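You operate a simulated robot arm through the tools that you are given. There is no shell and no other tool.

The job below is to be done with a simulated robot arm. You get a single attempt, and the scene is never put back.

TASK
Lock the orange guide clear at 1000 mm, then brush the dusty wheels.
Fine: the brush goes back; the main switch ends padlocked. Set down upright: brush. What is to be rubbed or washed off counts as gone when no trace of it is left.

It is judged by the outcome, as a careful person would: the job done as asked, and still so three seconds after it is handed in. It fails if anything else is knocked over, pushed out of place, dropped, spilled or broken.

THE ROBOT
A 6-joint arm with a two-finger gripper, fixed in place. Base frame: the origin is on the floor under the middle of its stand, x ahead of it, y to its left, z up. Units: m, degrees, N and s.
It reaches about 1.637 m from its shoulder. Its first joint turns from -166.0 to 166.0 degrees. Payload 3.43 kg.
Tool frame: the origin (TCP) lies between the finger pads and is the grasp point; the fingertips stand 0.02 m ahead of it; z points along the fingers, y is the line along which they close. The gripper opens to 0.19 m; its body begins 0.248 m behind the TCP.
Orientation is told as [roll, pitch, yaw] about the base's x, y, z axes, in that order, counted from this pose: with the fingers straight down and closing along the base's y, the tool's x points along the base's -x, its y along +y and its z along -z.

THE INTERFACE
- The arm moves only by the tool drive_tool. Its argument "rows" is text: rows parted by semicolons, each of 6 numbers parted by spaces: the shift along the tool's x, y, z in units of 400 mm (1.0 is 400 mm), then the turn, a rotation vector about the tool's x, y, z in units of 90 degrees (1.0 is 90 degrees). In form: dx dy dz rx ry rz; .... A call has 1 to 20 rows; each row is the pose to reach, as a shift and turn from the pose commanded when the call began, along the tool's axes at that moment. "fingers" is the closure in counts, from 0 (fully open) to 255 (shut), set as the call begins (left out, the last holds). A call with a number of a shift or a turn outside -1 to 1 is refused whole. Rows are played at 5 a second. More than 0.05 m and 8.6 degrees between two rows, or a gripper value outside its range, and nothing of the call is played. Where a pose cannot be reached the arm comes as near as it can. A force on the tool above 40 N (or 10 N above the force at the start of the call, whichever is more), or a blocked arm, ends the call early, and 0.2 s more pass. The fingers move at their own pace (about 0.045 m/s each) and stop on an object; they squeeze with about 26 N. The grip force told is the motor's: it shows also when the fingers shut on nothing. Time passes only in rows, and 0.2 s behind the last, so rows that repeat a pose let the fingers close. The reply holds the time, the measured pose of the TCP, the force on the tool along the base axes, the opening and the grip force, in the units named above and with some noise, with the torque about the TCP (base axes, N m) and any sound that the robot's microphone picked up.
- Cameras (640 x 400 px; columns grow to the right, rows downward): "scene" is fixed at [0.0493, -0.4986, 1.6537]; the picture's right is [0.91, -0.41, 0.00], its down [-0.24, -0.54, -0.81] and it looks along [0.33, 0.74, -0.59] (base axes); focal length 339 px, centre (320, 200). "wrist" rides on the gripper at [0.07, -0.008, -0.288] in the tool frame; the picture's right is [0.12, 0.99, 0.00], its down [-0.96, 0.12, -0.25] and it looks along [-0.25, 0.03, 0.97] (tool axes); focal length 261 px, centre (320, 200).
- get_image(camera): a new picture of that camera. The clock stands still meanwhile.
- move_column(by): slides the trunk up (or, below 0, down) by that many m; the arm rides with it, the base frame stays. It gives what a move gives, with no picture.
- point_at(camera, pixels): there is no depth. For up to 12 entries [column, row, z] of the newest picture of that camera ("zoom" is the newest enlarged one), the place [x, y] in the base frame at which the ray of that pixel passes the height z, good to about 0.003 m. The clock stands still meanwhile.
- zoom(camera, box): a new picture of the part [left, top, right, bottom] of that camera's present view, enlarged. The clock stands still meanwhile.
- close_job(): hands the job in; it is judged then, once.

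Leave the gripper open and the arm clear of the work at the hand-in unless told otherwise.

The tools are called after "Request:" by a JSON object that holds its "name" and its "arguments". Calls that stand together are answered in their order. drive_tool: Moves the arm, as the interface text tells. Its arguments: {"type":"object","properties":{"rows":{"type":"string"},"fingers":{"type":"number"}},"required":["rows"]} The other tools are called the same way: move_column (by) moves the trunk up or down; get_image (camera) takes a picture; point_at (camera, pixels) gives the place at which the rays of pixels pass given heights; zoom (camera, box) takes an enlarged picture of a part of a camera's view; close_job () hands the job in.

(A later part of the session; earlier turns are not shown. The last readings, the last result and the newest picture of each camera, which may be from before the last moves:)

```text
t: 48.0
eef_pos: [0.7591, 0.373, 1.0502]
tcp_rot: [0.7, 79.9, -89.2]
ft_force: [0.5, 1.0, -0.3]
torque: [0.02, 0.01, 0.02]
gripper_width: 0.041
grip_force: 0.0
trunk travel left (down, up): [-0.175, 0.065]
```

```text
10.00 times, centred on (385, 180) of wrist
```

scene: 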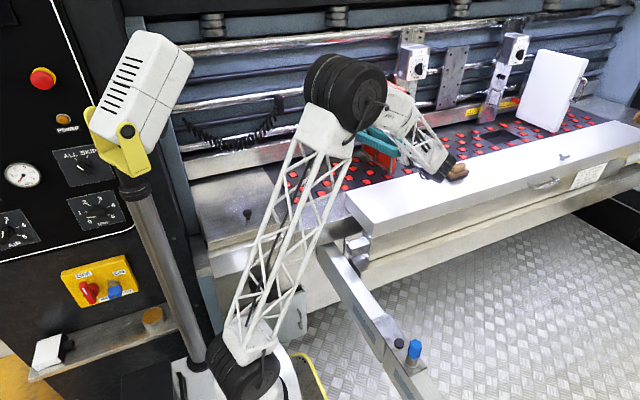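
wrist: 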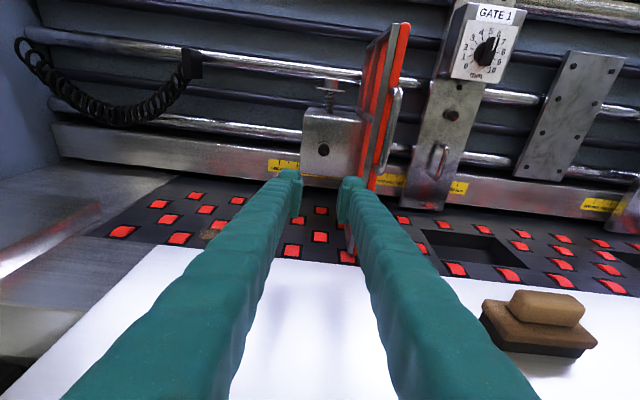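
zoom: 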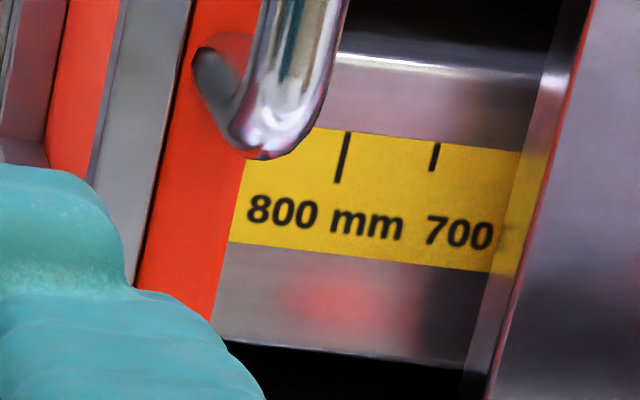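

The red mark is about 8–10° short of yellow, so a final small nip is needed. First I'll check the pointer reading from the right, since any correction would have to come before final tightening.

Request:
{"name": "drive_tool", "arguments": {"rows": "0.0507 0.0862 -0.0209 0 0 0; 0.1013 0.1724 -0.0418 0 0 0; 0.152 0.2586 -0.0627 0 0 0; 0.2026 0.3448 -0.0836 0 0 0; 0.2533 0.431 -0.1045 0 0 0; 0.2533 0.431 -0.1045 0 0 0", "fingers": 110}}

Request:
{"name": "zoom", "arguments": {"camera": "wrist", "box": [288, 182, 308, 200]}}

Request:
{"name": "zoom", "arguments": {"camera": "wrist", "box": [265, 165, 335, 215]}}

```text
t: 49.4
eef_pos: [0.932, 0.3512, 1.1542]
tcp_rot: [0.0, 80.0, -90.0]
ft_force: [-0.5, 1.4, 0.4]
torque: [0.04, -0.01, -0.02]
gripper_width: 0.1081
grip_force: 0.1
trunk travel left (down, up): [-0.175, 0.065]
```

```text
16.00 times, centred on (298, 191) of wrist
```

zoom: 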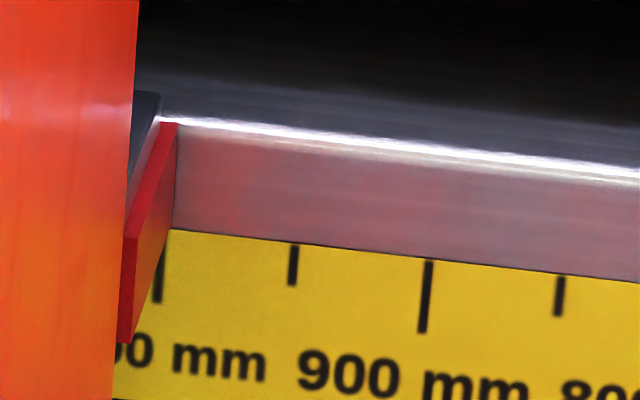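

```text
8.00 times, centred on (300, 190) of wrist
```

zoom: 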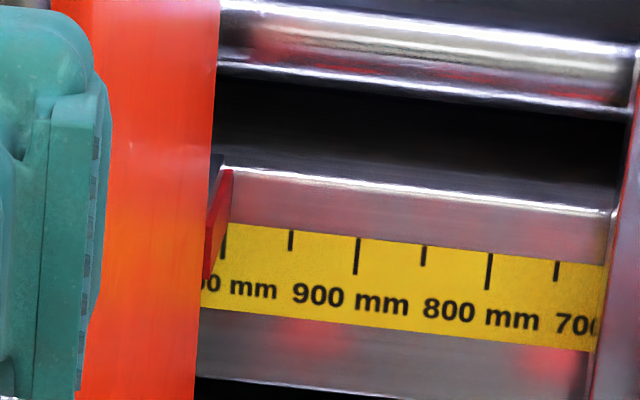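

The tip is now within about 2 units of the 1000 tick, reading about 998–1000, which is good. I'll go back to the knob with the fingers pre-turned 10° counter-clockwise for the final tightening.

Request:
{"name": "drive_tool", "arguments": {"rows": "-0.0266 -0.0848 0.0047 -0.0039 0 -0.0219; -0.0532 -0.1695 0.0094 -0.0077 0 -0.0438; -0.0798 -0.2543 0.0141 -0.0116 0 -0.0656; -0.1064 -0.339 0.0188 -0.0154 0 -0.0875; -0.133 -0.4238 0.0235 -0.0193 0 -0.1094; -0.133 -0.4238 0.0235 -0.0193 0 -0.1094", "fingers": 195}}

Request:
{"name": "get_image", "arguments": {"camera": "wrist"}}

```text
t: 50.8
eef_pos: [0.7613, 0.35, 1.102]
tcp_rot: [45.6, 75.9, -45.3]
ft_force: [0.0, 0.2, 0.4]
torque: [0.0, -0.01, 0.02]
gripper_width: 0.0445
grip_force: 0.1
trunk travel left (down, up): [-0.175, 0.065]
```

```text
taken
```

wrist: 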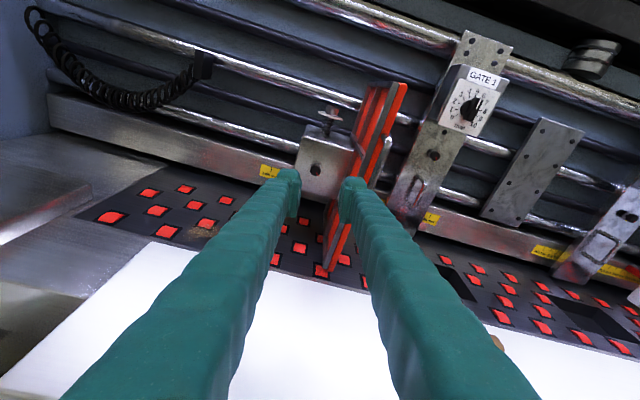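

I'll approach the knob and stop around it.

Request:
{"name": "drive_tool", "arguments": {"rows": "-0.0028 -0.0028 0.0898 0 0 0; -0.0056 -0.0057 0.1796 0 0 0; -0.0084 -0.0085 0.2694 0 0 0; -0.0111 -0.0113 0.3591 0 0 0; -0.0139 -0.0141 0.4489 0 0 0; -0.0167 -0.017 0.5387 0 0 0; -0.0195 -0.0198 0.6285 0 0 0"}}

Request:
{"name": "zoom", "arguments": {"camera": "wrist", "box": [260, 120, 420, 240]}}

```text
t: 52.4
eef_pos: [0.7651, 0.5961, 1.0514]
tcp_rot: [45.7, 75.9, -45.2]
ft_force: [-0.1, -0.5, 0.4]
torque: [-0.06, -0.01, -0.02]
gripper_width: 0.0445
grip_force: 0.1
trunk travel left (down, up): [-0.175, 0.065]
```

```text
3.33 times, centred on (340, 180) of wrist
```

zoom: 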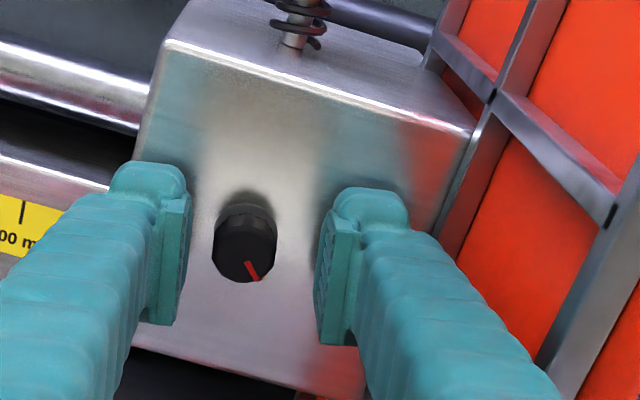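

The knob is 2.5 mm left of centre. I'll correct, close, and then turn clockwise 10°.

Request:
{"name": "drive_tool", "arguments": {"rows": "-0.0035 -0.0062 0 0 0 0; -0.0035 -0.0062 0 0 0 0; -0.0035 -0.0062 0 0 0 0; -0.0035 -0.0062 0 0 0 0; -0.0035 -0.0062 0 0 0 0", "fingers": 255}}

Request:
{"name": "zoom", "arguments": {"camera": "wrist", "box": [260, 120, 420, 240]}}

Request:
{"name": "drive_tool", "arguments": {"rows": "0 0 0 0.0097 0 0.0547; 0 0 0 0.0193 0 0.1094"}}

Request:
{"name": "zoom", "arguments": {"camera": "wrist", "box": [260, 120, 420, 240]}}

```text
t: 53.6
eef_pos: [0.7629, 0.596, 1.0482]
tcp_rot: [45.5, 76.0, -45.3]
ft_force: [-6.6, -1.3, -1.8]
torque: [0.09, 0.03, 0.02]
gripper_width: 0.0209
grip_force: 44.9
trunk travel left (down, up): [-0.175, 0.065]
```

```text
3.33 times, centred on (340, 180) of wrist
```

zoom: 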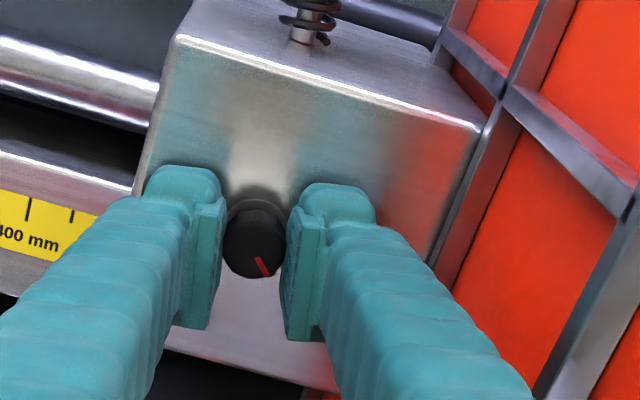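

```text
t: 54.2
eef_pos: [0.7614, 0.5965, 1.0495]
tcp_rot: [0.1, 80.0, -90.0]
ft_force: [-5.1, -0.7, 0.8]
torque: [-0.05, -0.07, 0.05]
gripper_width: 0.0207
grip_force: 45.4
trunk travel left (down, up): [-0.175, 0.065]
```

```text
3.33 times, centred on (340, 180) of wrist
```

zoom: 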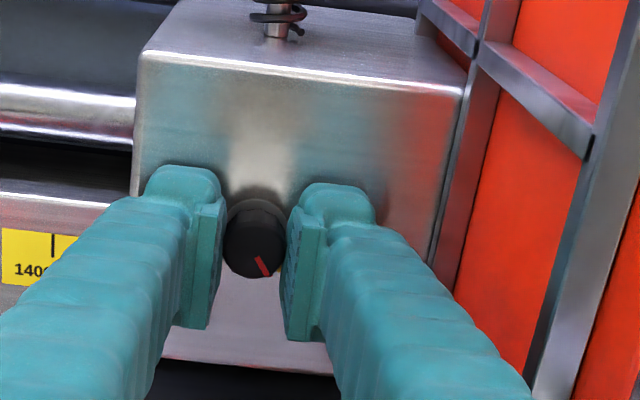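

I'll zoom right in on the knob marks while still holding it.

Request:
{"name": "zoom", "arguments": {"camera": "wrist", "box": [310, 175, 340, 205]}}

```text
13.33 times, centred on (325, 190) of wrist
```

zoom: 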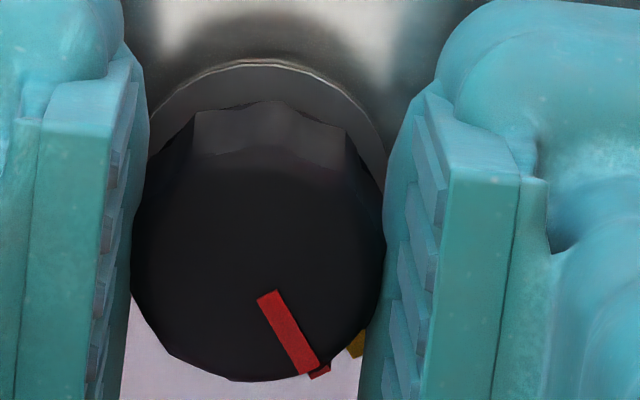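

The red mark now has the same angle as at the start. I'll release, back off, and compare the marks from a distance.

Request:
{"name": "drive_tool", "arguments": {"rows": "0 0 0 0 0 0; 0 0 0 0 0 0; 0 0 0 0 0 0; -0.0145 0 -0.082 0 0 0; -0.029 0 -0.164 0 0 0; -0.0435 0 -0.246 0 0 0; -0.058 0 -0.328 0 0 0; -0.0725 0 -0.41 0 0 0; -0.087 0 -0.492 0 0 0", "fingers": 200}}

Request:
{"name": "get_image", "arguments": {"camera": "wrist"}}

Request:
{"name": "zoom", "arguments": {"camera": "wrist", "box": [310, 142, 334, 164]}}

```text
t: 56.2
eef_pos: [0.763, 0.3961, 1.0461]
tcp_rot: [0.3, 80.0, -89.9]
ft_force: [0.4, 0.6, 0.5]
torque: [-0.01, -0.01, 0.01]
gripper_width: 0.041
grip_force: 0.1
trunk travel left (down, up): [-0.175, 0.065]
```

```text
taken
```

wrist: 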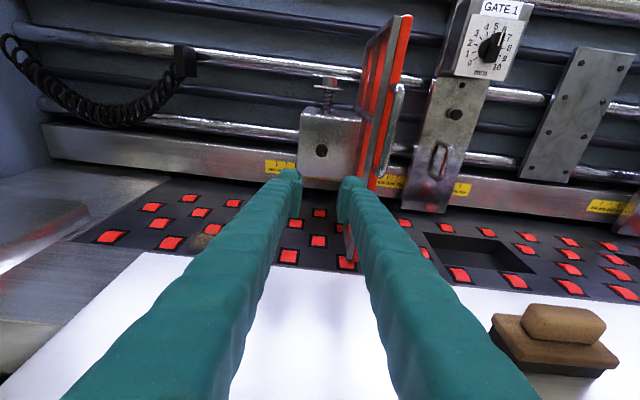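

```text
16.00 times, centred on (322, 153) of wrist
```

zoom: 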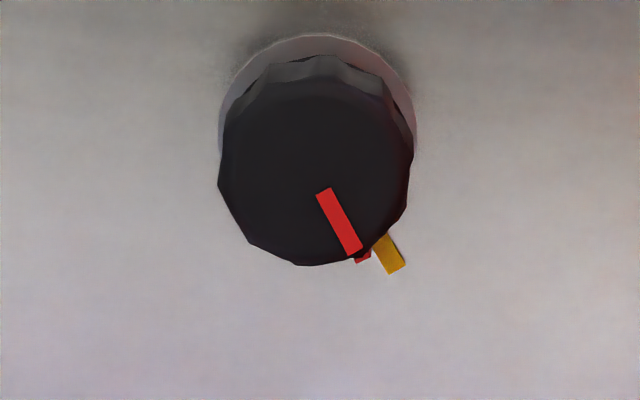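

The red mark is back in its original relation to yellow, so the guide is locked at 1000. Next is the brush on the beam at (555,335) in the wrist view. I'll locate it precisely before touching it.

Request:
{"name": "zoom", "arguments": {"camera": "wrist", "box": [480, 290, 640, 400]}}

Request:
{"name": "zoom", "arguments": {"camera": "scene", "box": [430, 150, 490, 195]}}

Request:
{"name": "point_at", "arguments": {"camera": "scene", "pixels": [[444.6, 176, 0.94], [454, 181.4, 0.94], [467.6, 175, 0.94], [346, 192.5, 0.94], [346, 192.5, 0.93], [346, 192.5, 0.95]]}}

```text
3.64 times, centred on (560, 345) of wrist
```

zoom: 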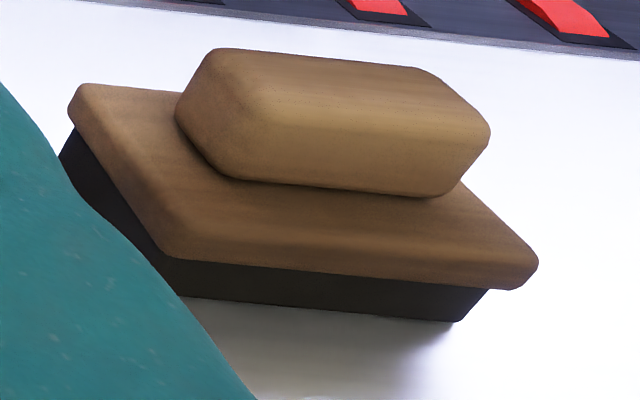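

```text
8.89 times, centred on (460, 172) of scene
```

zoom: 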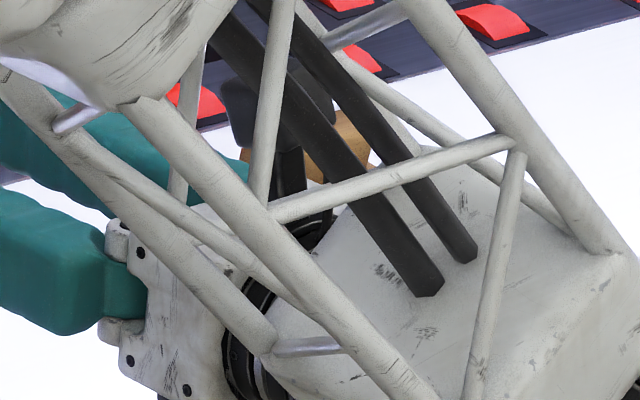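

```text
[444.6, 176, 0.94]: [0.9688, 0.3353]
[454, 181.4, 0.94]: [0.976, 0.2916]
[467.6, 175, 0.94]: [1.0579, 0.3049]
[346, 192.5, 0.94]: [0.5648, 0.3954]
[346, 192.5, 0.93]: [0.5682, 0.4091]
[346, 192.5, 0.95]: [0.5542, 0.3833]
```

From the scene ray the brush sits around (1.01, 0.31) on the beam top (z≈0.94), long side along x. To reach it with the fingers down I'll raise the trunk 0.06 m, then swing the hand upright over free space.

Request:
{"name": "move_column", "arguments": {"by": 0.06}}

Request:
{"name": "drive_tool", "arguments": {"rows": "0.0169 0.0198 -0.0206 0 -0.0808 0; 0.0338 0.0395 -0.0411 0 -0.1616 0; 0.0507 0.0593 -0.0616 0 -0.2424 0; 0.0676 0.0791 -0.0822 0 -0.3232 0; 0.0845 0.0989 -0.1027 0 -0.404 0; 0.1015 0.1186 -0.1233 0 -0.4848 0; 0.1184 0.1384 -0.1438 0 -0.5656 0; 0.1353 0.1582 -0.1644 0 -0.6464 0; 0.1522 0.178 -0.1849 0 -0.7272 0; 0.1691 0.1977 -0.2055 0 -0.808 0; 0.186 0.2175 -0.226 0 -0.8889 0", "fingers": 100}}

Request:
{"name": "get_image", "arguments": {"camera": "wrist"}}

Request:
{"name": "get_image", "arguments": {"camera": "scene"}}

```text
t: 57.2
eef_pos: [0.7638, 0.3957, 1.1063]
tcp_rot: [0.0, 80.0, -89.9]
ft_force: [0.2, 0.4, 1.0]
torque: [0.02, 0.0, -0.09]
gripper_width: 0.0408
grip_force: 0.0
trunk travel left (down, up): [-0.235, 0.005]
```

```text
t: 59.6
eef_pos: [0.8516, 0.3197, 1.1955]
tcp_rot: [0.1, -0.1, -90.0]
ft_force: [0.4, -1.2, 0.4]
torque: [0.13, -0.07, 0.0]
gripper_width: 0.1155
grip_force: 0.0
trunk travel left (down, up): [-0.235, 0.005]
```

```text
taken
```

wrist: 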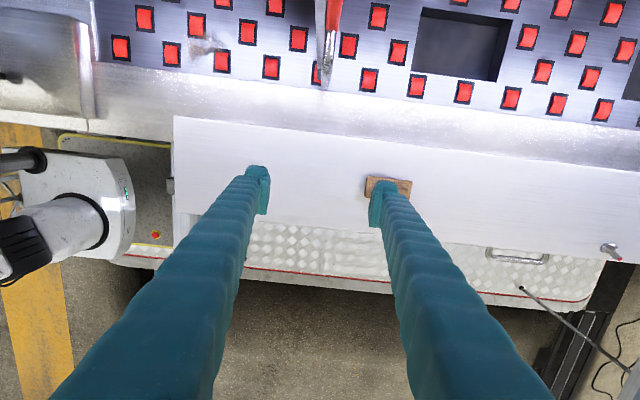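

```text
taken
```

scene: 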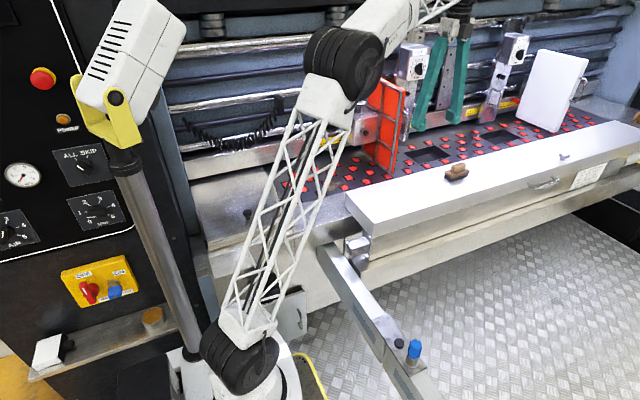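

The hand is upright and the brush is visible at (457,172) in the scene. I'll zoom in on it in both cameras to measure its exact place and heading, and recheck the guide's pointer.

Request:
{"name": "zoom", "arguments": {"camera": "scene", "box": [430, 150, 490, 195]}}

Request:
{"name": "zoom", "arguments": {"camera": "wrist", "box": [340, 160, 440, 230]}}

Request:
{"name": "zoom", "arguments": {"camera": "scene", "box": [350, 80, 420, 140]}}

Request:
{"name": "zoom", "arguments": {"camera": "scene", "box": [270, 130, 380, 210]}}

```text
8.89 times, centred on (460, 172) of scene
```

zoom: 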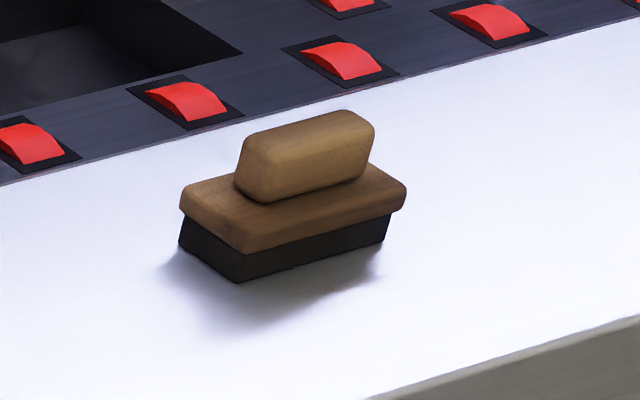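

```text
5.71 times, centred on (390, 195) of wrist
```

zoom: 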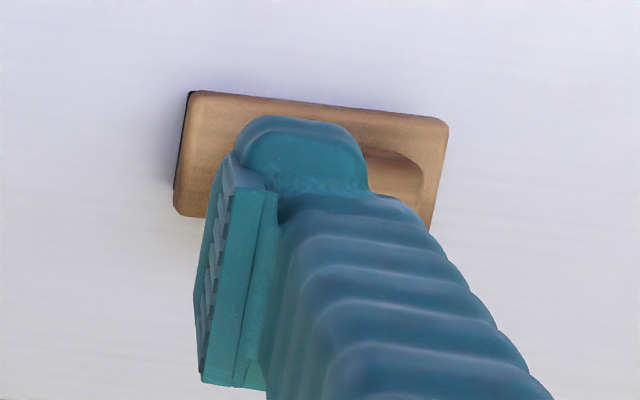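

```text
6.67 times, centred on (385, 110) of scene
```

zoom: 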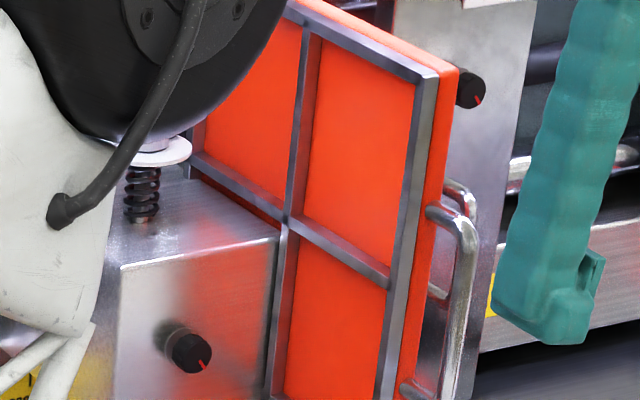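

```text
5.00 times, centred on (325, 170) of scene
```

zoom: 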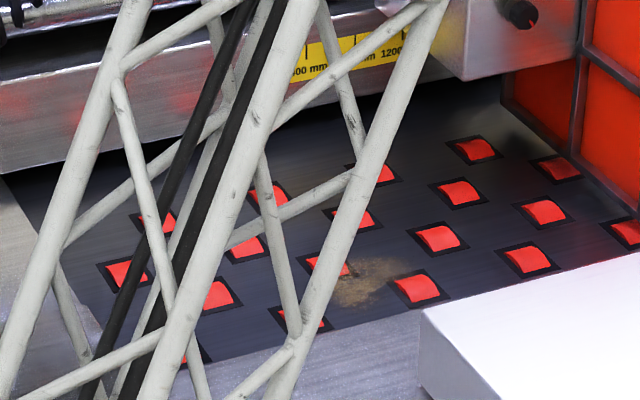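

I'll project the brush's corners from both cameras to fix its centre, heading and height.

Request:
{"name": "point_at", "arguments": {"camera": "scene", "pixels": [[444.2, 177.1, 0.94], [451, 181.2, 0.94], [467.1, 176.8, 0.94], [444.7, 172.5, 0.97], [450.5, 177.8, 0.97], [469.5, 170.5, 0.97], [459, 167, 1.0], [459, 167, 0.99]]}}

Request:
{"name": "point_at", "arguments": {"camera": "wrist", "pixels": [[367.3, 176.1, 0.97], [412.5, 181, 0.97], [409.7, 200.6, 0.97], [364.6, 197.1, 0.97], [367.3, 176.1, 0.98], [412.5, 181, 0.98], [409.7, 200.6, 0.98], [364.6, 197.1, 0.98]]}}

```text
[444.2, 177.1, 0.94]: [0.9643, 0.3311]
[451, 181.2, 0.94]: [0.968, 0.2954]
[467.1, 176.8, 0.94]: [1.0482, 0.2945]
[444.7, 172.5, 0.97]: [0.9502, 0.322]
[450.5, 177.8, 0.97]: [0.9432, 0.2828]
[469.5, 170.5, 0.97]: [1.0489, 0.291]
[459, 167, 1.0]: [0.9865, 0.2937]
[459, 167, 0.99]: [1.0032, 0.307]
```

```text
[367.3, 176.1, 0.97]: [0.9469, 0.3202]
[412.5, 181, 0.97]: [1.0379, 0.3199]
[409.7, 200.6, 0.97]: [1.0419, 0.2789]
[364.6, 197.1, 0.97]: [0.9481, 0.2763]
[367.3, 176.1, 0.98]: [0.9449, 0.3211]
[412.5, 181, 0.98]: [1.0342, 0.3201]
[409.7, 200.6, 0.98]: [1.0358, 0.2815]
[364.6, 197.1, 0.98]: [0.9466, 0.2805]
```

The wooden block measures about 92 × 42 mm, is aligned with x, and is centred at (0.994, 0.299). I'll also triangulate the deck height and the dusty wheels from both cameras.

Request:
{"name": "point_at", "arguments": {"camera": "scene", "pixels": [[344.6, 187.6, 0.85], [344.6, 187.6, 0.87], [344.6, 187.6, 0.89], [327, 183, 0.85], [327, 183, 0.87], [327, 183, 0.89]]}}

Request:
{"name": "point_at", "arguments": {"camera": "wrist", "pixels": [[222, 62, 0.85], [222, 62, 0.87], [222, 62, 0.89], [196, 25, 0.85], [196, 25, 0.87], [196, 25, 0.89], [171, 55, 0.87], [248, 32, 0.87]]}}

Request:
{"name": "zoom", "arguments": {"camera": "wrist", "box": [90, 0, 340, 110]}}

```text
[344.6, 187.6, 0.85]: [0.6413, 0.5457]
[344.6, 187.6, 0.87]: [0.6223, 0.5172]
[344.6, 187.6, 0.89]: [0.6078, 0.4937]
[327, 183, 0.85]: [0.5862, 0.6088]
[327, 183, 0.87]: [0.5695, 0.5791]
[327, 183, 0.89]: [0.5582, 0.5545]
```

```text
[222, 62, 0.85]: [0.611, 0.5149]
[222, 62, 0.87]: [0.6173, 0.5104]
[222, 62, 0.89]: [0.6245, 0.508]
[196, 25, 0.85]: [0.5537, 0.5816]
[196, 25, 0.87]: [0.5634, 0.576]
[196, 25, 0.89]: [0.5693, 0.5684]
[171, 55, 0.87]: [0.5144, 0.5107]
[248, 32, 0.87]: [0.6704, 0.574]
```

```text
2.56 times, centred on (215, 55) of wrist
```

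zoom: 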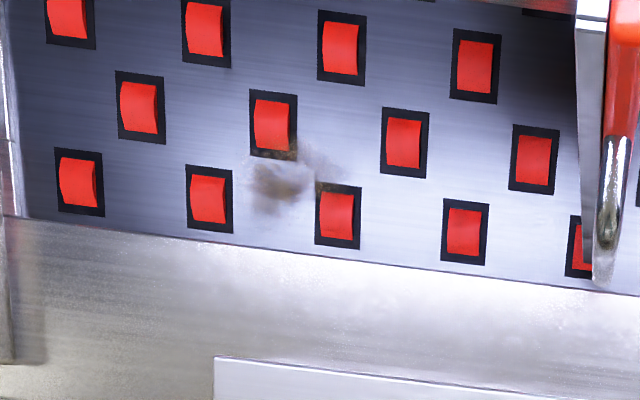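

The deck wheels are at z≈0.873. Wheel B is at (0.565, 0.577) and wheel C at (0.619, 0.512), with the dust patch between them spanning about x 0.53–0.62, y 0.50–0.57. Now I'll swing to the default heading (fingers closing along y) and move above the brush.

Request:
{"name": "drive_tool", "arguments": {"rows": "-0.0043 0.0297 0.0199 0 0 -0.0833; -0.0087 0.0593 0.0398 0 0 -0.1667; -0.013 0.089 0.0598 0 0 -0.25; -0.0173 0.1187 0.0797 0 0 -0.3333; -0.0217 0.1483 0.0996 0 0 -0.4167; -0.026 0.178 0.1195 0 0 -0.5; -0.0303 0.2077 0.1394 0 0 -0.5833; -0.0347 0.2373 0.1593 0 0 -0.6667; -0.039 0.267 0.1793 0 0 -0.75; -0.0433 0.2967 0.1992 0 0 -0.8333; -0.0477 0.3263 0.2191 0 0 -0.9167; -0.052 0.356 0.239 0 0 -1.0", "fingers": 100}}

Request:
{"name": "get_image", "arguments": {"camera": "wrist"}}

```text
t: 62.2
eef_pos: [0.9936, 0.2989, 1.0997]
tcp_rot: [0.0, 0.0, 0.2]
ft_force: [0.0, 1.3, 0.9]
torque: [0.0, -0.01, -0.02]
gripper_width: 0.1156
grip_force: 0.0
trunk travel left (down, up): [-0.235, 0.005]
```

```text
taken
```

wrist: 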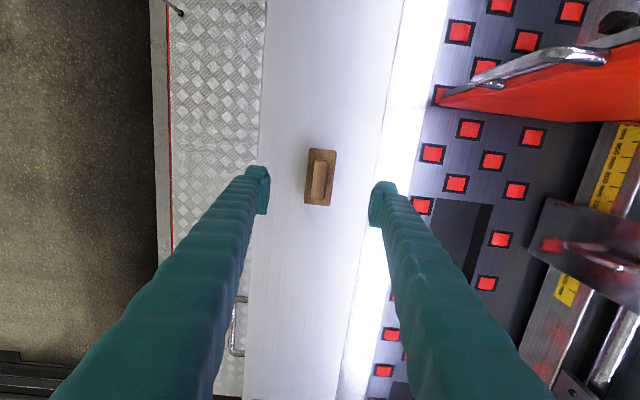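

The brush is right below the hand at (320,177). I'll zoom in to measure its centre and heading exactly.

Request:
{"name": "zoom", "arguments": {"camera": "wrist", "box": [295, 140, 345, 215]}}

Request:
{"name": "get_image", "arguments": {"camera": "scene"}}

```text
5.33 times, centred on (320, 178) of wrist
```

zoom: 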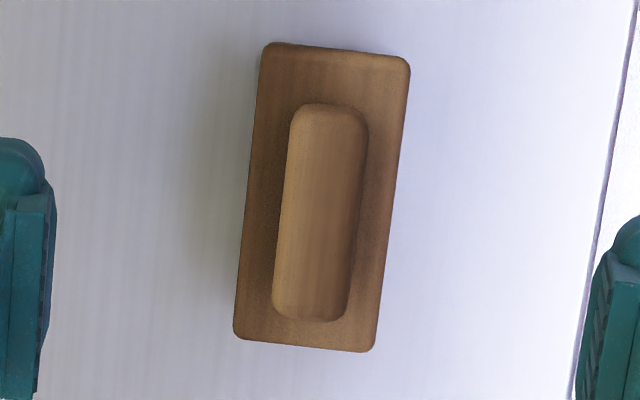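

```text
taken
```

scene: 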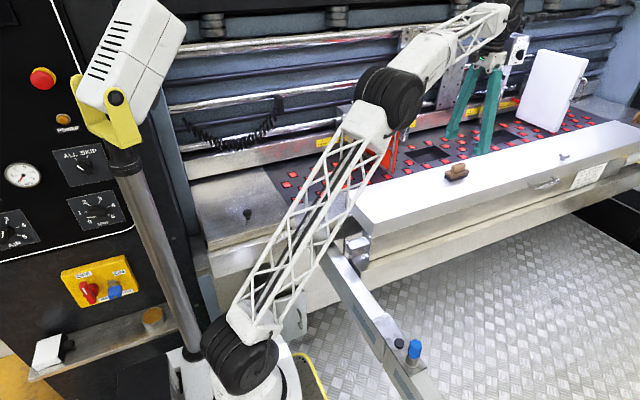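

I'll project the block and handle corners.

Request:
{"name": "point_at", "arguments": {"camera": "wrist", "pixels": [[309.1, 148.4, 0.972], [336.9, 151.2, 0.972], [330.3, 206.5, 0.972], [303.7, 203.9, 0.972], [314.4, 160.2, 0.998], [329, 161.5, 0.998], [325.7, 200.5, 0.998], [311, 199, 0.998]]}}

Request:
{"name": "zoom", "arguments": {"camera": "scene", "box": [430, 150, 490, 195]}}

```text
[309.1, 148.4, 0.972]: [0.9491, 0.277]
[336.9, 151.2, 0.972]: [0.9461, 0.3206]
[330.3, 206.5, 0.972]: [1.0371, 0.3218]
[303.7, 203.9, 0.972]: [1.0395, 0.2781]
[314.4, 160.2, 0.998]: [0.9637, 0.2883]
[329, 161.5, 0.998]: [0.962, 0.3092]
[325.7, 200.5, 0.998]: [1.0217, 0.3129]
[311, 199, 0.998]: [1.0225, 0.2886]
```

```text
8.89 times, centred on (460, 172) of scene
```

zoom: 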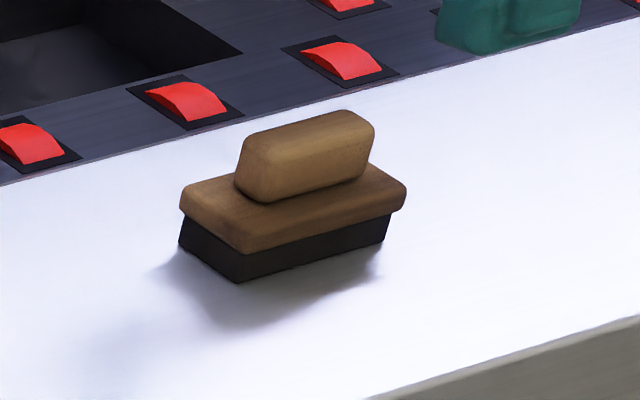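

The brush centre is (0.993, 0.2995) with heading along x, and the handle is 60 × 22 mm. I'll remember that as the return place. Now I'll open to about 50 mm and descend to the handle.

Request:
{"name": "drive_tool", "arguments": {"rows": "0 0 0 0 0 0; 0 0 0 0 0 0; 0 0 0.05 0 0 0; 0 0 0.1 0 0 0; 0 0 0.15 0 0 0; 0 0 0.2 0 0 0; 0 0 0.235 0 0 0", "fingers": 188}}

Request:
{"name": "get_image", "arguments": {"camera": "wrist"}}

Request:
{"name": "zoom", "arguments": {"camera": "scene", "box": [420, 130, 500, 200]}}

```text
t: 63.8
eef_pos: [0.9934, 0.2993, 1.0061]
tcp_rot: [0.0, -0.1, 0.1]
ft_force: [0.0, 1.3, 0.8]
torque: [-0.03, -0.01, 0.04]
gripper_width: 0.05
grip_force: 0.1
trunk travel left (down, up): [-0.235, 0.005]
```

```text
taken
```

wrist: 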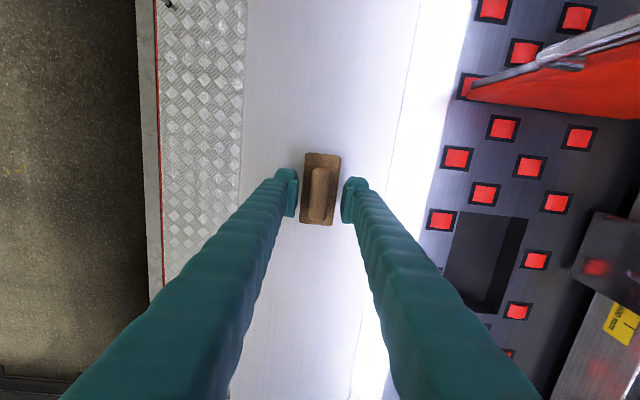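

```text
5.71 times, centred on (460, 165) of scene
```

zoom: 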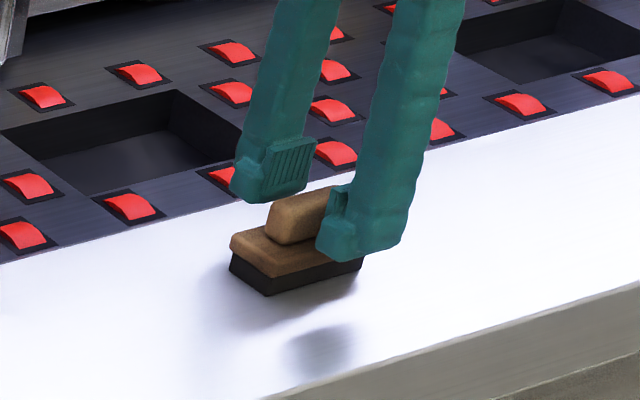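

The fingers straddle the handle. I'll lower 5 mm more and close on it.

Request:
{"name": "drive_tool", "arguments": {"rows": "0 0 0.0125 0 0 0; 0 0 0.0125 0 0 0"}}

Request:
{"name": "drive_tool", "arguments": {"rows": "0 0 0 0 0 0; 0 0 0 0 0 0; 0 0 0 0 0 0; 0 0 0 0 0 0; 0 0 0 0 0 0", "fingers": 255}}

Request:
{"name": "zoom", "arguments": {"camera": "scene", "box": [420, 130, 500, 200]}}

Request:
{"name": "zoom", "arguments": {"camera": "wrist", "box": [270, 140, 370, 240]}}

```text
t: 64.4
eef_pos: [0.994, 0.2991, 0.9998]
tcp_rot: [0.0, 0.0, 0.1]
ft_force: [-0.4, 0.0, 0.4]
torque: [0.03, 0.02, 0.01]
gripper_width: 0.0499
grip_force: 0.2
trunk travel left (down, up): [-0.235, 0.005]
```

```text
t: 65.6
eef_pos: [0.9929, 0.2979, 1.0001]
tcp_rot: [0.1, 0.0, -0.1]
ft_force: [-0.3, 0.1, 0.1]
torque: [0.0, 0.02, 0.02]
gripper_width: 0.0206
grip_force: 26.3
trunk travel left (down, up): [-0.235, 0.005]
```

```text
5.71 times, centred on (460, 165) of scene
```

zoom: 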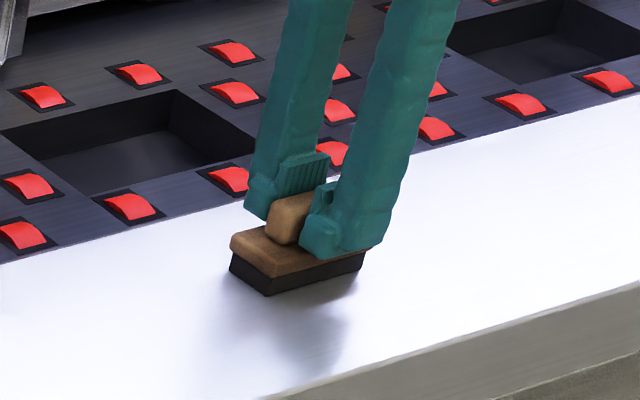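

```text
4.00 times, centred on (320, 190) of wrist
```

zoom: 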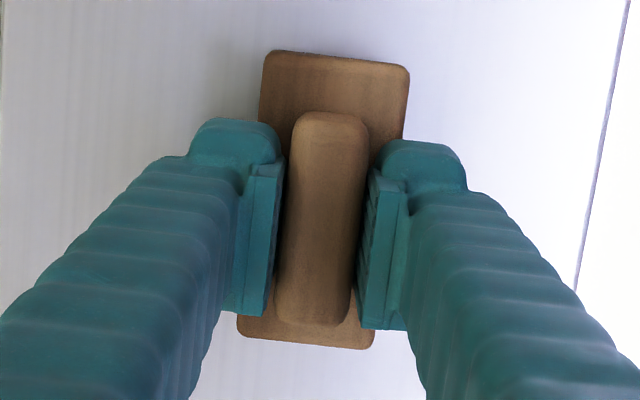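

The handle is gripped (20.6 mm, 26 N) at TCP (0.993, 0.298, 1.000), which is my return pose. I'll lift 120 mm and carry the brush left along the beam, well in front of the guide.

Request:
{"name": "drive_tool", "arguments": {"rows": "0 0 -0.05 0 0 0; 0 0 -0.125 0 0 0; 0 0 -0.2 0 0 0; 0 0 -0.3 0 0 0; 0.1 0 -0.3 0 0 0; 0.2 0 -0.3 0 0 0; 0.3 0 -0.3 0 0 0; 0.4 0 -0.3 0 0 0; 0.5 0 -0.3 0 0 0"}}

Request:
{"name": "drive_tool", "arguments": {"rows": "0.1 0 0 0 0 0; 0.2 0 0 0 0 0; 0.3 0 0 0 0 0; 0.4 0 0 0 0 0; 0.5 0 0 0 0 0"}}

Request:
{"name": "get_image", "arguments": {"camera": "wrist"}}

Request:
{"name": "get_image", "arguments": {"camera": "scene"}}

```text
t: 67.6
eef_pos: [0.7952, 0.2969, 1.1193]
tcp_rot: [0.0, 0.0, -0.1]
ft_force: [1.0, 0.1, -1.5]
torque: [0.0, 0.17, -0.01]
gripper_width: 0.0208
grip_force: 26.4
trunk travel left (down, up): [-0.235, 0.005]
```

```text
t: 68.8
eef_pos: [0.5953, 0.2972, 1.1185]
tcp_rot: [0.0, 0.1, -0.1]
ft_force: [1.0, 1.4, -2.0]
torque: [-0.04, 0.14, -0.01]
gripper_width: 0.0209
grip_force: 25.9
trunk travel left (down, up): [-0.235, 0.005]
```

```text
taken
```

wrist: 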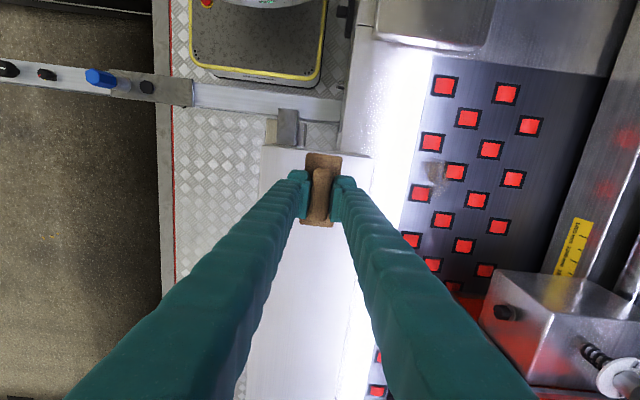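

```text
taken
```

scene: 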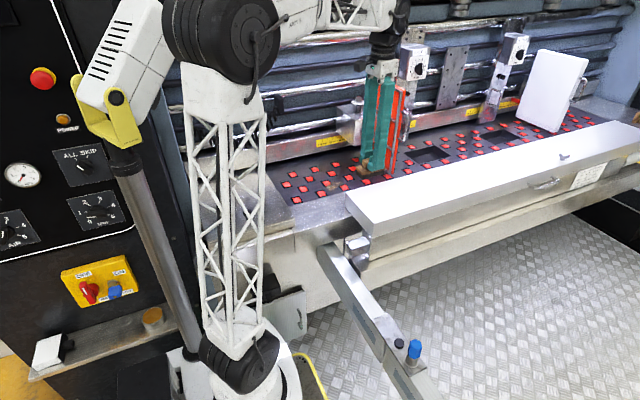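

The brush is carried safely. The dust is visible at (433,175), so I'll zoom in on the deck before moving over it.

Request:
{"name": "zoom", "arguments": {"camera": "wrist", "box": [395, 60, 555, 300]}}

Request:
{"name": "zoom", "arguments": {"camera": "wrist", "box": [400, 140, 480, 210]}}

Request:
{"name": "point_at", "arguments": {"camera": "wrist", "pixels": [[420, 193, 0.873], [455, 172, 0.873], [433, 175, 0.87], [431, 142, 0.873], [442, 219, 0.873], [411, 240, 0.873]]}}

```text
1.67 times, centred on (475, 180) of wrist
```

zoom: 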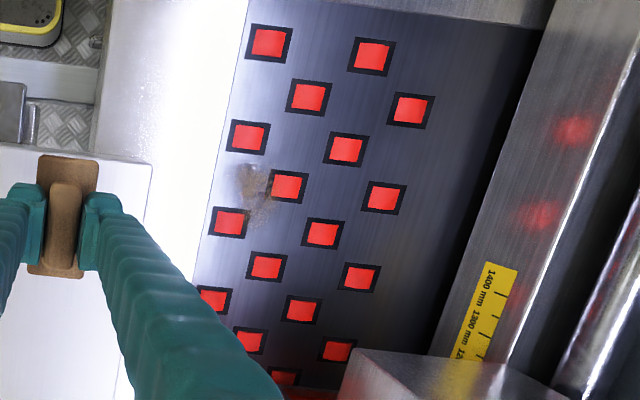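

```text
5.71 times, centred on (440, 175) of wrist
```

zoom: 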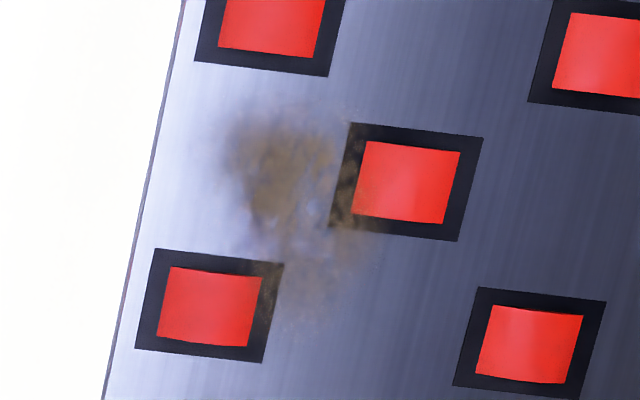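

```text
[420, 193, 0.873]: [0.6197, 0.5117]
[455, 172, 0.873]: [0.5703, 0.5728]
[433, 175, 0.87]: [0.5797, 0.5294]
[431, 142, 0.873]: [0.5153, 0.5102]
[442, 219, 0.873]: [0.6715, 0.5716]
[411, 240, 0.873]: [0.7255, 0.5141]
```

I'll project the dust patch's outline onto the deck.

Request:
{"name": "point_at", "arguments": {"camera": "wrist", "pixels": [[423.4, 159.3, 0.868], [442, 158.5, 0.868], [452, 182, 0.868], [436.5, 198, 0.868], [429.5, 178, 0.868], [424, 172, 0.868], [449, 170, 0.868]]}}

```text
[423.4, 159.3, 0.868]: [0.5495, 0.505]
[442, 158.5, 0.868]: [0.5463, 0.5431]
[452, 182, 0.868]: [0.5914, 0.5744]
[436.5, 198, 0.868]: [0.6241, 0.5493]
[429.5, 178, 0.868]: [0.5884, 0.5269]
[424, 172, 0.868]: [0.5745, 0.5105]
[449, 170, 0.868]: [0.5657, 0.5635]
```

The dust spans x 0.54–0.63 and y 0.50–0.58, across wheels B and C. I'll move the brush over the far side of it, at (0.585, 0.60), about 70 mm above the deck.

Request:
{"name": "drive_tool", "arguments": {"rows": "0.0029 0.0842 0.0278 0 0 0; 0.0058 0.1683 0.0556 0 0 0; 0.0087 0.2525 0.0833 0 0 0; 0.0115 0.3367 0.1111 0 0 0; 0.0144 0.4208 0.1389 0 0 0; 0.0173 0.505 0.1667 0 0 0; 0.0202 0.5892 0.1944 0 0 0; 0.0231 0.6733 0.2222 0 0 0; 0.026 0.7575 0.25 0 0 0; 0.026 0.7575 0.3 0 0 0"}}

Request:
{"name": "get_image", "arguments": {"camera": "wrist"}}

Request:
{"name": "get_image", "arguments": {"camera": "scene"}}

```text
t: 71.0
eef_pos: [0.5824, 0.6044, 1.0005]
tcp_rot: [0.0, 0.0, 0.1]
ft_force: [-1.1, -0.5, -0.9]
torque: [-0.02, 0.0, 0.03]
gripper_width: 0.0208
grip_force: 26.5
trunk travel left (down, up): [-0.235, 0.005]
```

```text
taken
```

wrist: 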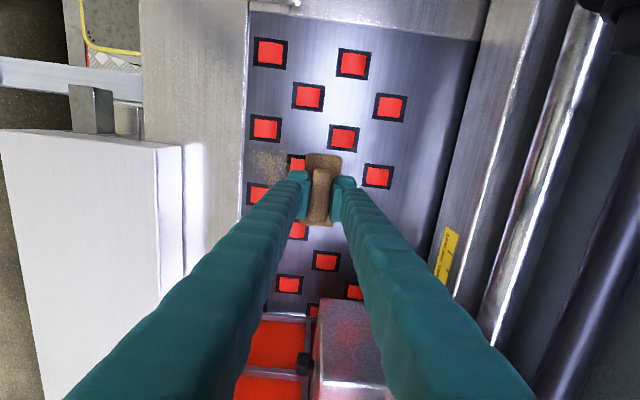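

```text
taken
```

scene: 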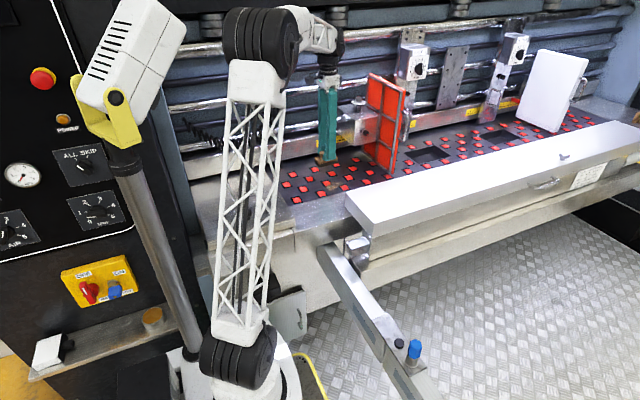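

All clear. I'll descend to just above the deck, then feel for contact in small steps.

Request:
{"name": "drive_tool", "arguments": {"rows": "0 0 0.055 0 0 0; 0 0 0.11 0 0 0; 0 0 0.15 0 0 0; 0 0 0.165 0 0 0"}}

Request:
{"name": "drive_tool", "arguments": {"rows": "0 0 0.005 0 0 0; 0 0 0.01 0 0 0"}}

Request:
{"name": "zoom", "arguments": {"camera": "scene", "box": [290, 130, 370, 210]}}

```text
t: 72.0
eef_pos: [0.5818, 0.6033, 0.9337]
tcp_rot: [0.0, 0.0, 0.0]
ft_force: [-0.1, 0.5, -1.0]
torque: [-0.02, -0.01, 0.02]
gripper_width: 0.021
grip_force: 26.4
trunk travel left (down, up): [-0.235, 0.005]
```

```text
t: 72.6
eef_pos: [0.5821, 0.602, 0.9302]
tcp_rot: [0.0, 0.0, -0.1]
ft_force: [-1.3, -2.8, 8.2]
torque: [-0.09, 0.17, 0.03]
gripper_width: 0.0207
grip_force: 25.7
trunk travel left (down, up): [-0.235, 0.005]
```

```text
5.00 times, centred on (330, 170) of scene
```

zoom: 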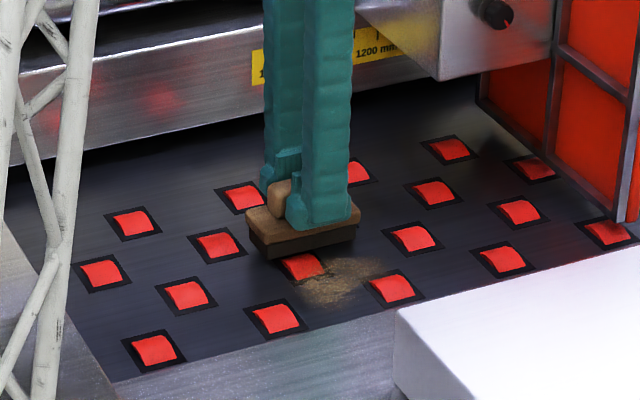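

Contact is at 8 N. Now I'll make the first stroke, pulling the brush in −y across wheels B and C and the patch.

Request:
{"name": "drive_tool", "arguments": {"rows": "0 -0.03 0 0 0 0; 0 -0.07 0 0 0 0; 0 -0.11 0 0 0 0; 0 -0.15 0 0 0 0; 0 -0.19 0 0 0 0; 0 -0.23 0 0 0 0; 0 -0.275 0 0 0 0"}}

Request:
{"name": "zoom", "arguments": {"camera": "scene", "box": [290, 130, 370, 210]}}

Request:
{"name": "get_image", "arguments": {"camera": "wrist"}}

```text
t: 74.2
eef_pos: [0.5831, 0.4905, 0.9309]
tcp_rot: [0.0, -0.1, 0.0]
ft_force: [-0.1, -2.1, 4.3]
torque: [-0.16, -0.17, -0.09]
gripper_width: 0.0207
grip_force: 26.2
trunk travel left (down, up): [-0.235, 0.005]
```

```text
5.00 times, centred on (330, 170) of scene
```

zoom: 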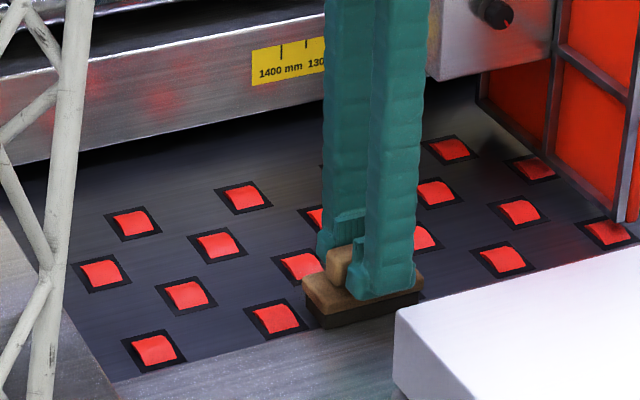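

```text
taken
```

wrist: 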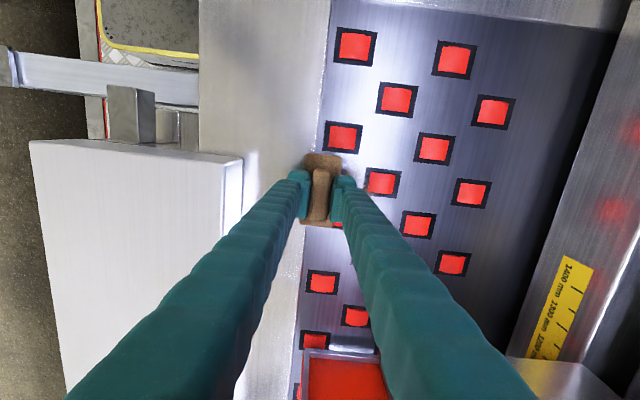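

The patch already looks much cleaner. I'll zoom in around wheels B and C for leftover traces.

Request:
{"name": "zoom", "arguments": {"camera": "wrist", "box": [320, 110, 440, 260]}}

Request:
{"name": "zoom", "arguments": {"camera": "scene", "box": [310, 165, 360, 205]}}

```text
2.67 times, centred on (380, 185) of wrist
```

zoom: 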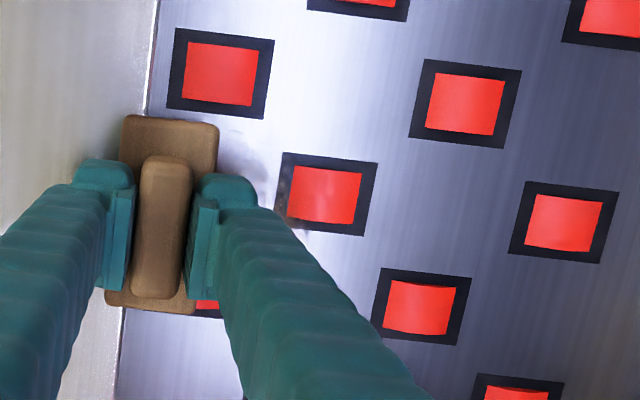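

```text
10.00 times, centred on (335, 185) of scene
```

zoom: 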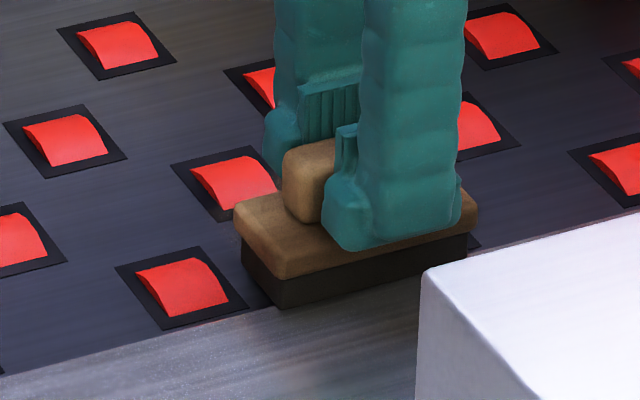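

A faint trace may remain beside wheel B. I'll do more strokes: forward at x=0.583, back at x=0.553, then forward and back at x=0.613, with slightly more pressure.

Request:
{"name": "drive_tool", "arguments": {"rows": "0 0.075 0.003 0 0 0; 0 0.15 0.003 0 0 0; 0 0.225 0.003 0 0 0; 0 0.29 0.003 0 0 0; 0.075 0.29 0.003 0 0 0; 0.075 0.215 0.003 0 0 0; 0.075 0.14 0.003 0 0 0; 0.075 0.065 0.003 0 0 0; 0.075 0 0.003 0 0 0; 0 0 0.003 0 0 0; -0.075 0 0.003 0 0 0; -0.075 0.075 0.003 0 0 0; -0.075 0.15 0.003 0 0 0; -0.075 0.225 0.003 0 0 0; -0.075 0.29 0.003 0 0 0; -0.075 0.215 0.003 0 0 0; -0.075 0.14 0.003 0 0 0; -0.075 0.065 0.003 0 0 0; -0.075 0 0.003 0 0 0; 0 0 0.003 0 0 0"}}

Request:
{"name": "zoom", "arguments": {"camera": "wrist", "box": [320, 110, 440, 260]}}

Request:
{"name": "zoom", "arguments": {"camera": "scene", "box": [290, 130, 370, 210]}}

```text
t: 74.7
eef_pos: [0.5827, 0.524, 0.9311]
tcp_rot: [-0.4, -0.1, -0.1]
ft_force: [-3.6, -12.7, 15.8]
torque: [-0.36, 0.12, 0.0]
gripper_width: 0.0208
grip_force: 25.8
trunk travel left (down, up): [-0.235, 0.005]
stopped in row 2: the force on the tool passed its limit at 59 N (the readings are from after the stop); the commanded pose is now the measured one
```

```text
2.67 times, centred on (380, 185) of wrist
```

zoom: 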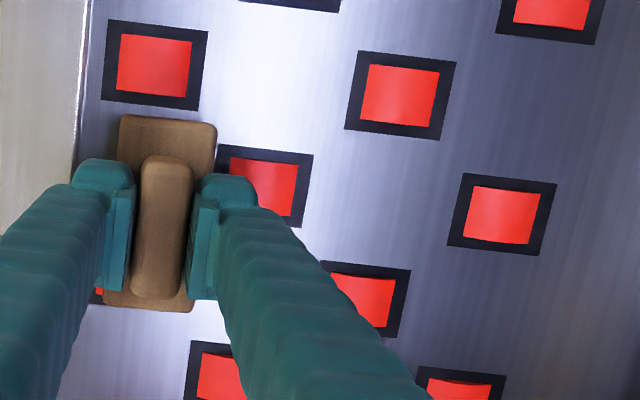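

```text
5.00 times, centred on (330, 170) of scene
```

zoom: 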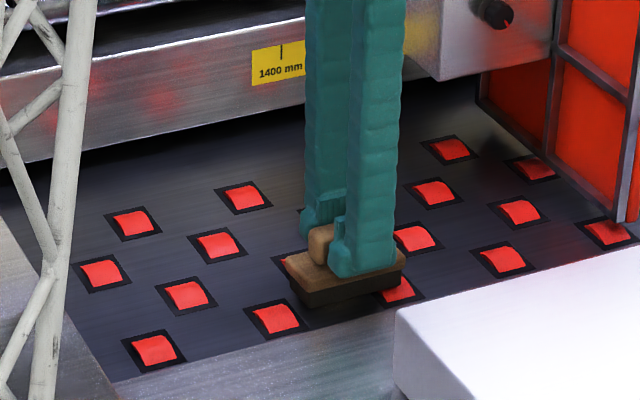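

The push tripped at 59 N: pressing 1 mm deeper made the brush jam on a wheel edge, but nothing moved out of place. I'll raise 1 mm and stroke more gently, forward at x=0.583 and back at x=0.553.

Request:
{"name": "drive_tool", "arguments": {"rows": "0 0 -0.004 0 0 0; 0 0.05 -0.004 0 0 0; 0 0.1 -0.004 0 0 0; 0 0.15 -0.004 0 0 0; 0 0.2 -0.004 0 0 0; 0.0375 0.2 -0.004 0 0 0; 0.075 0.2 -0.004 0 0 0; 0.075 0.15 -0.004 0 0 0; 0.075 0.1 -0.004 0 0 0; 0.075 0.05 -0.004 0 0 0; 0.075 0 -0.004 0 0 0; 0.075 -0.05 -0.004 0 0 0; 0.075 -0.085 -0.004 0 0 0"}}

Request:
{"name": "zoom", "arguments": {"camera": "wrist", "box": [320, 110, 440, 260]}}

Request:
{"name": "zoom", "arguments": {"camera": "scene", "box": [290, 130, 370, 210]}}

```text
t: 77.5
eef_pos: [0.5522, 0.4913, 0.9315]
tcp_rot: [-0.3, -0.1, 0.0]
ft_force: [-1.4, 0.2, -1.4]
torque: [-0.04, 0.0, 0.02]
gripper_width: 0.0206
grip_force: 26.2
trunk travel left (down, up): [-0.235, 0.005]
```

```text
2.67 times, centred on (380, 185) of wrist
```

zoom: 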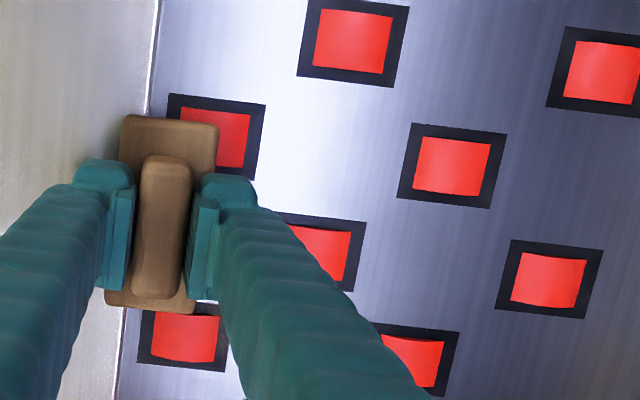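

```text
5.00 times, centred on (330, 170) of scene
```

zoom: 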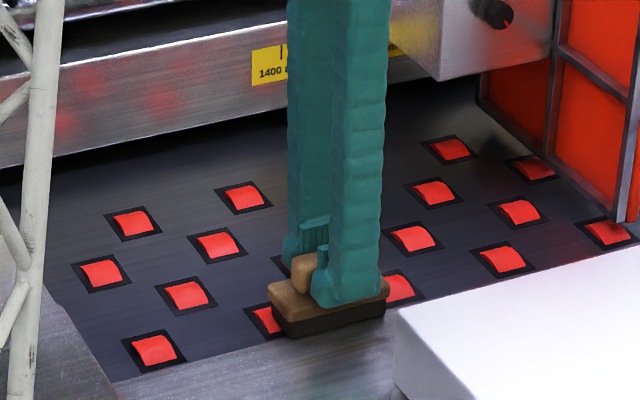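

The area looks clean from here. I'll do one more contact stroke in the pulling direction at x=0.612 to cover wheel C's right side.

Request:
{"name": "drive_tool", "arguments": {"rows": "0 0 -0.05 0 0 0; -0.075 0.09 -0.05 0 0 0; -0.15 0.19 -0.05 0 0 0; -0.15 0.285 -0.05 0 0 0; -0.15 0.285 -0.02 0 0 0; -0.15 0.285 0.0055 0 0 0; -0.15 0.235 0.0055 0 0 0; -0.15 0.185 0.0055 0 0 0; -0.15 0.135 0.0055 0 0 0; -0.15 0.085 0.0055 0 0 0; -0.15 0.035 0.0055 0 0 0; -0.15 0 0.0055 0 0 0"}}

```text
t: 80.1
eef_pos: [0.6134, 0.4915, 0.93]
tcp_rot: [-0.3, -0.1, 0.0]
ft_force: [-0.5, 2.2, 17.9]
torque: [0.04, 0.06, -0.07]
gripper_width: 0.0207
grip_force: 26.3
trunk travel left (down, up): [-0.235, 0.005]
```

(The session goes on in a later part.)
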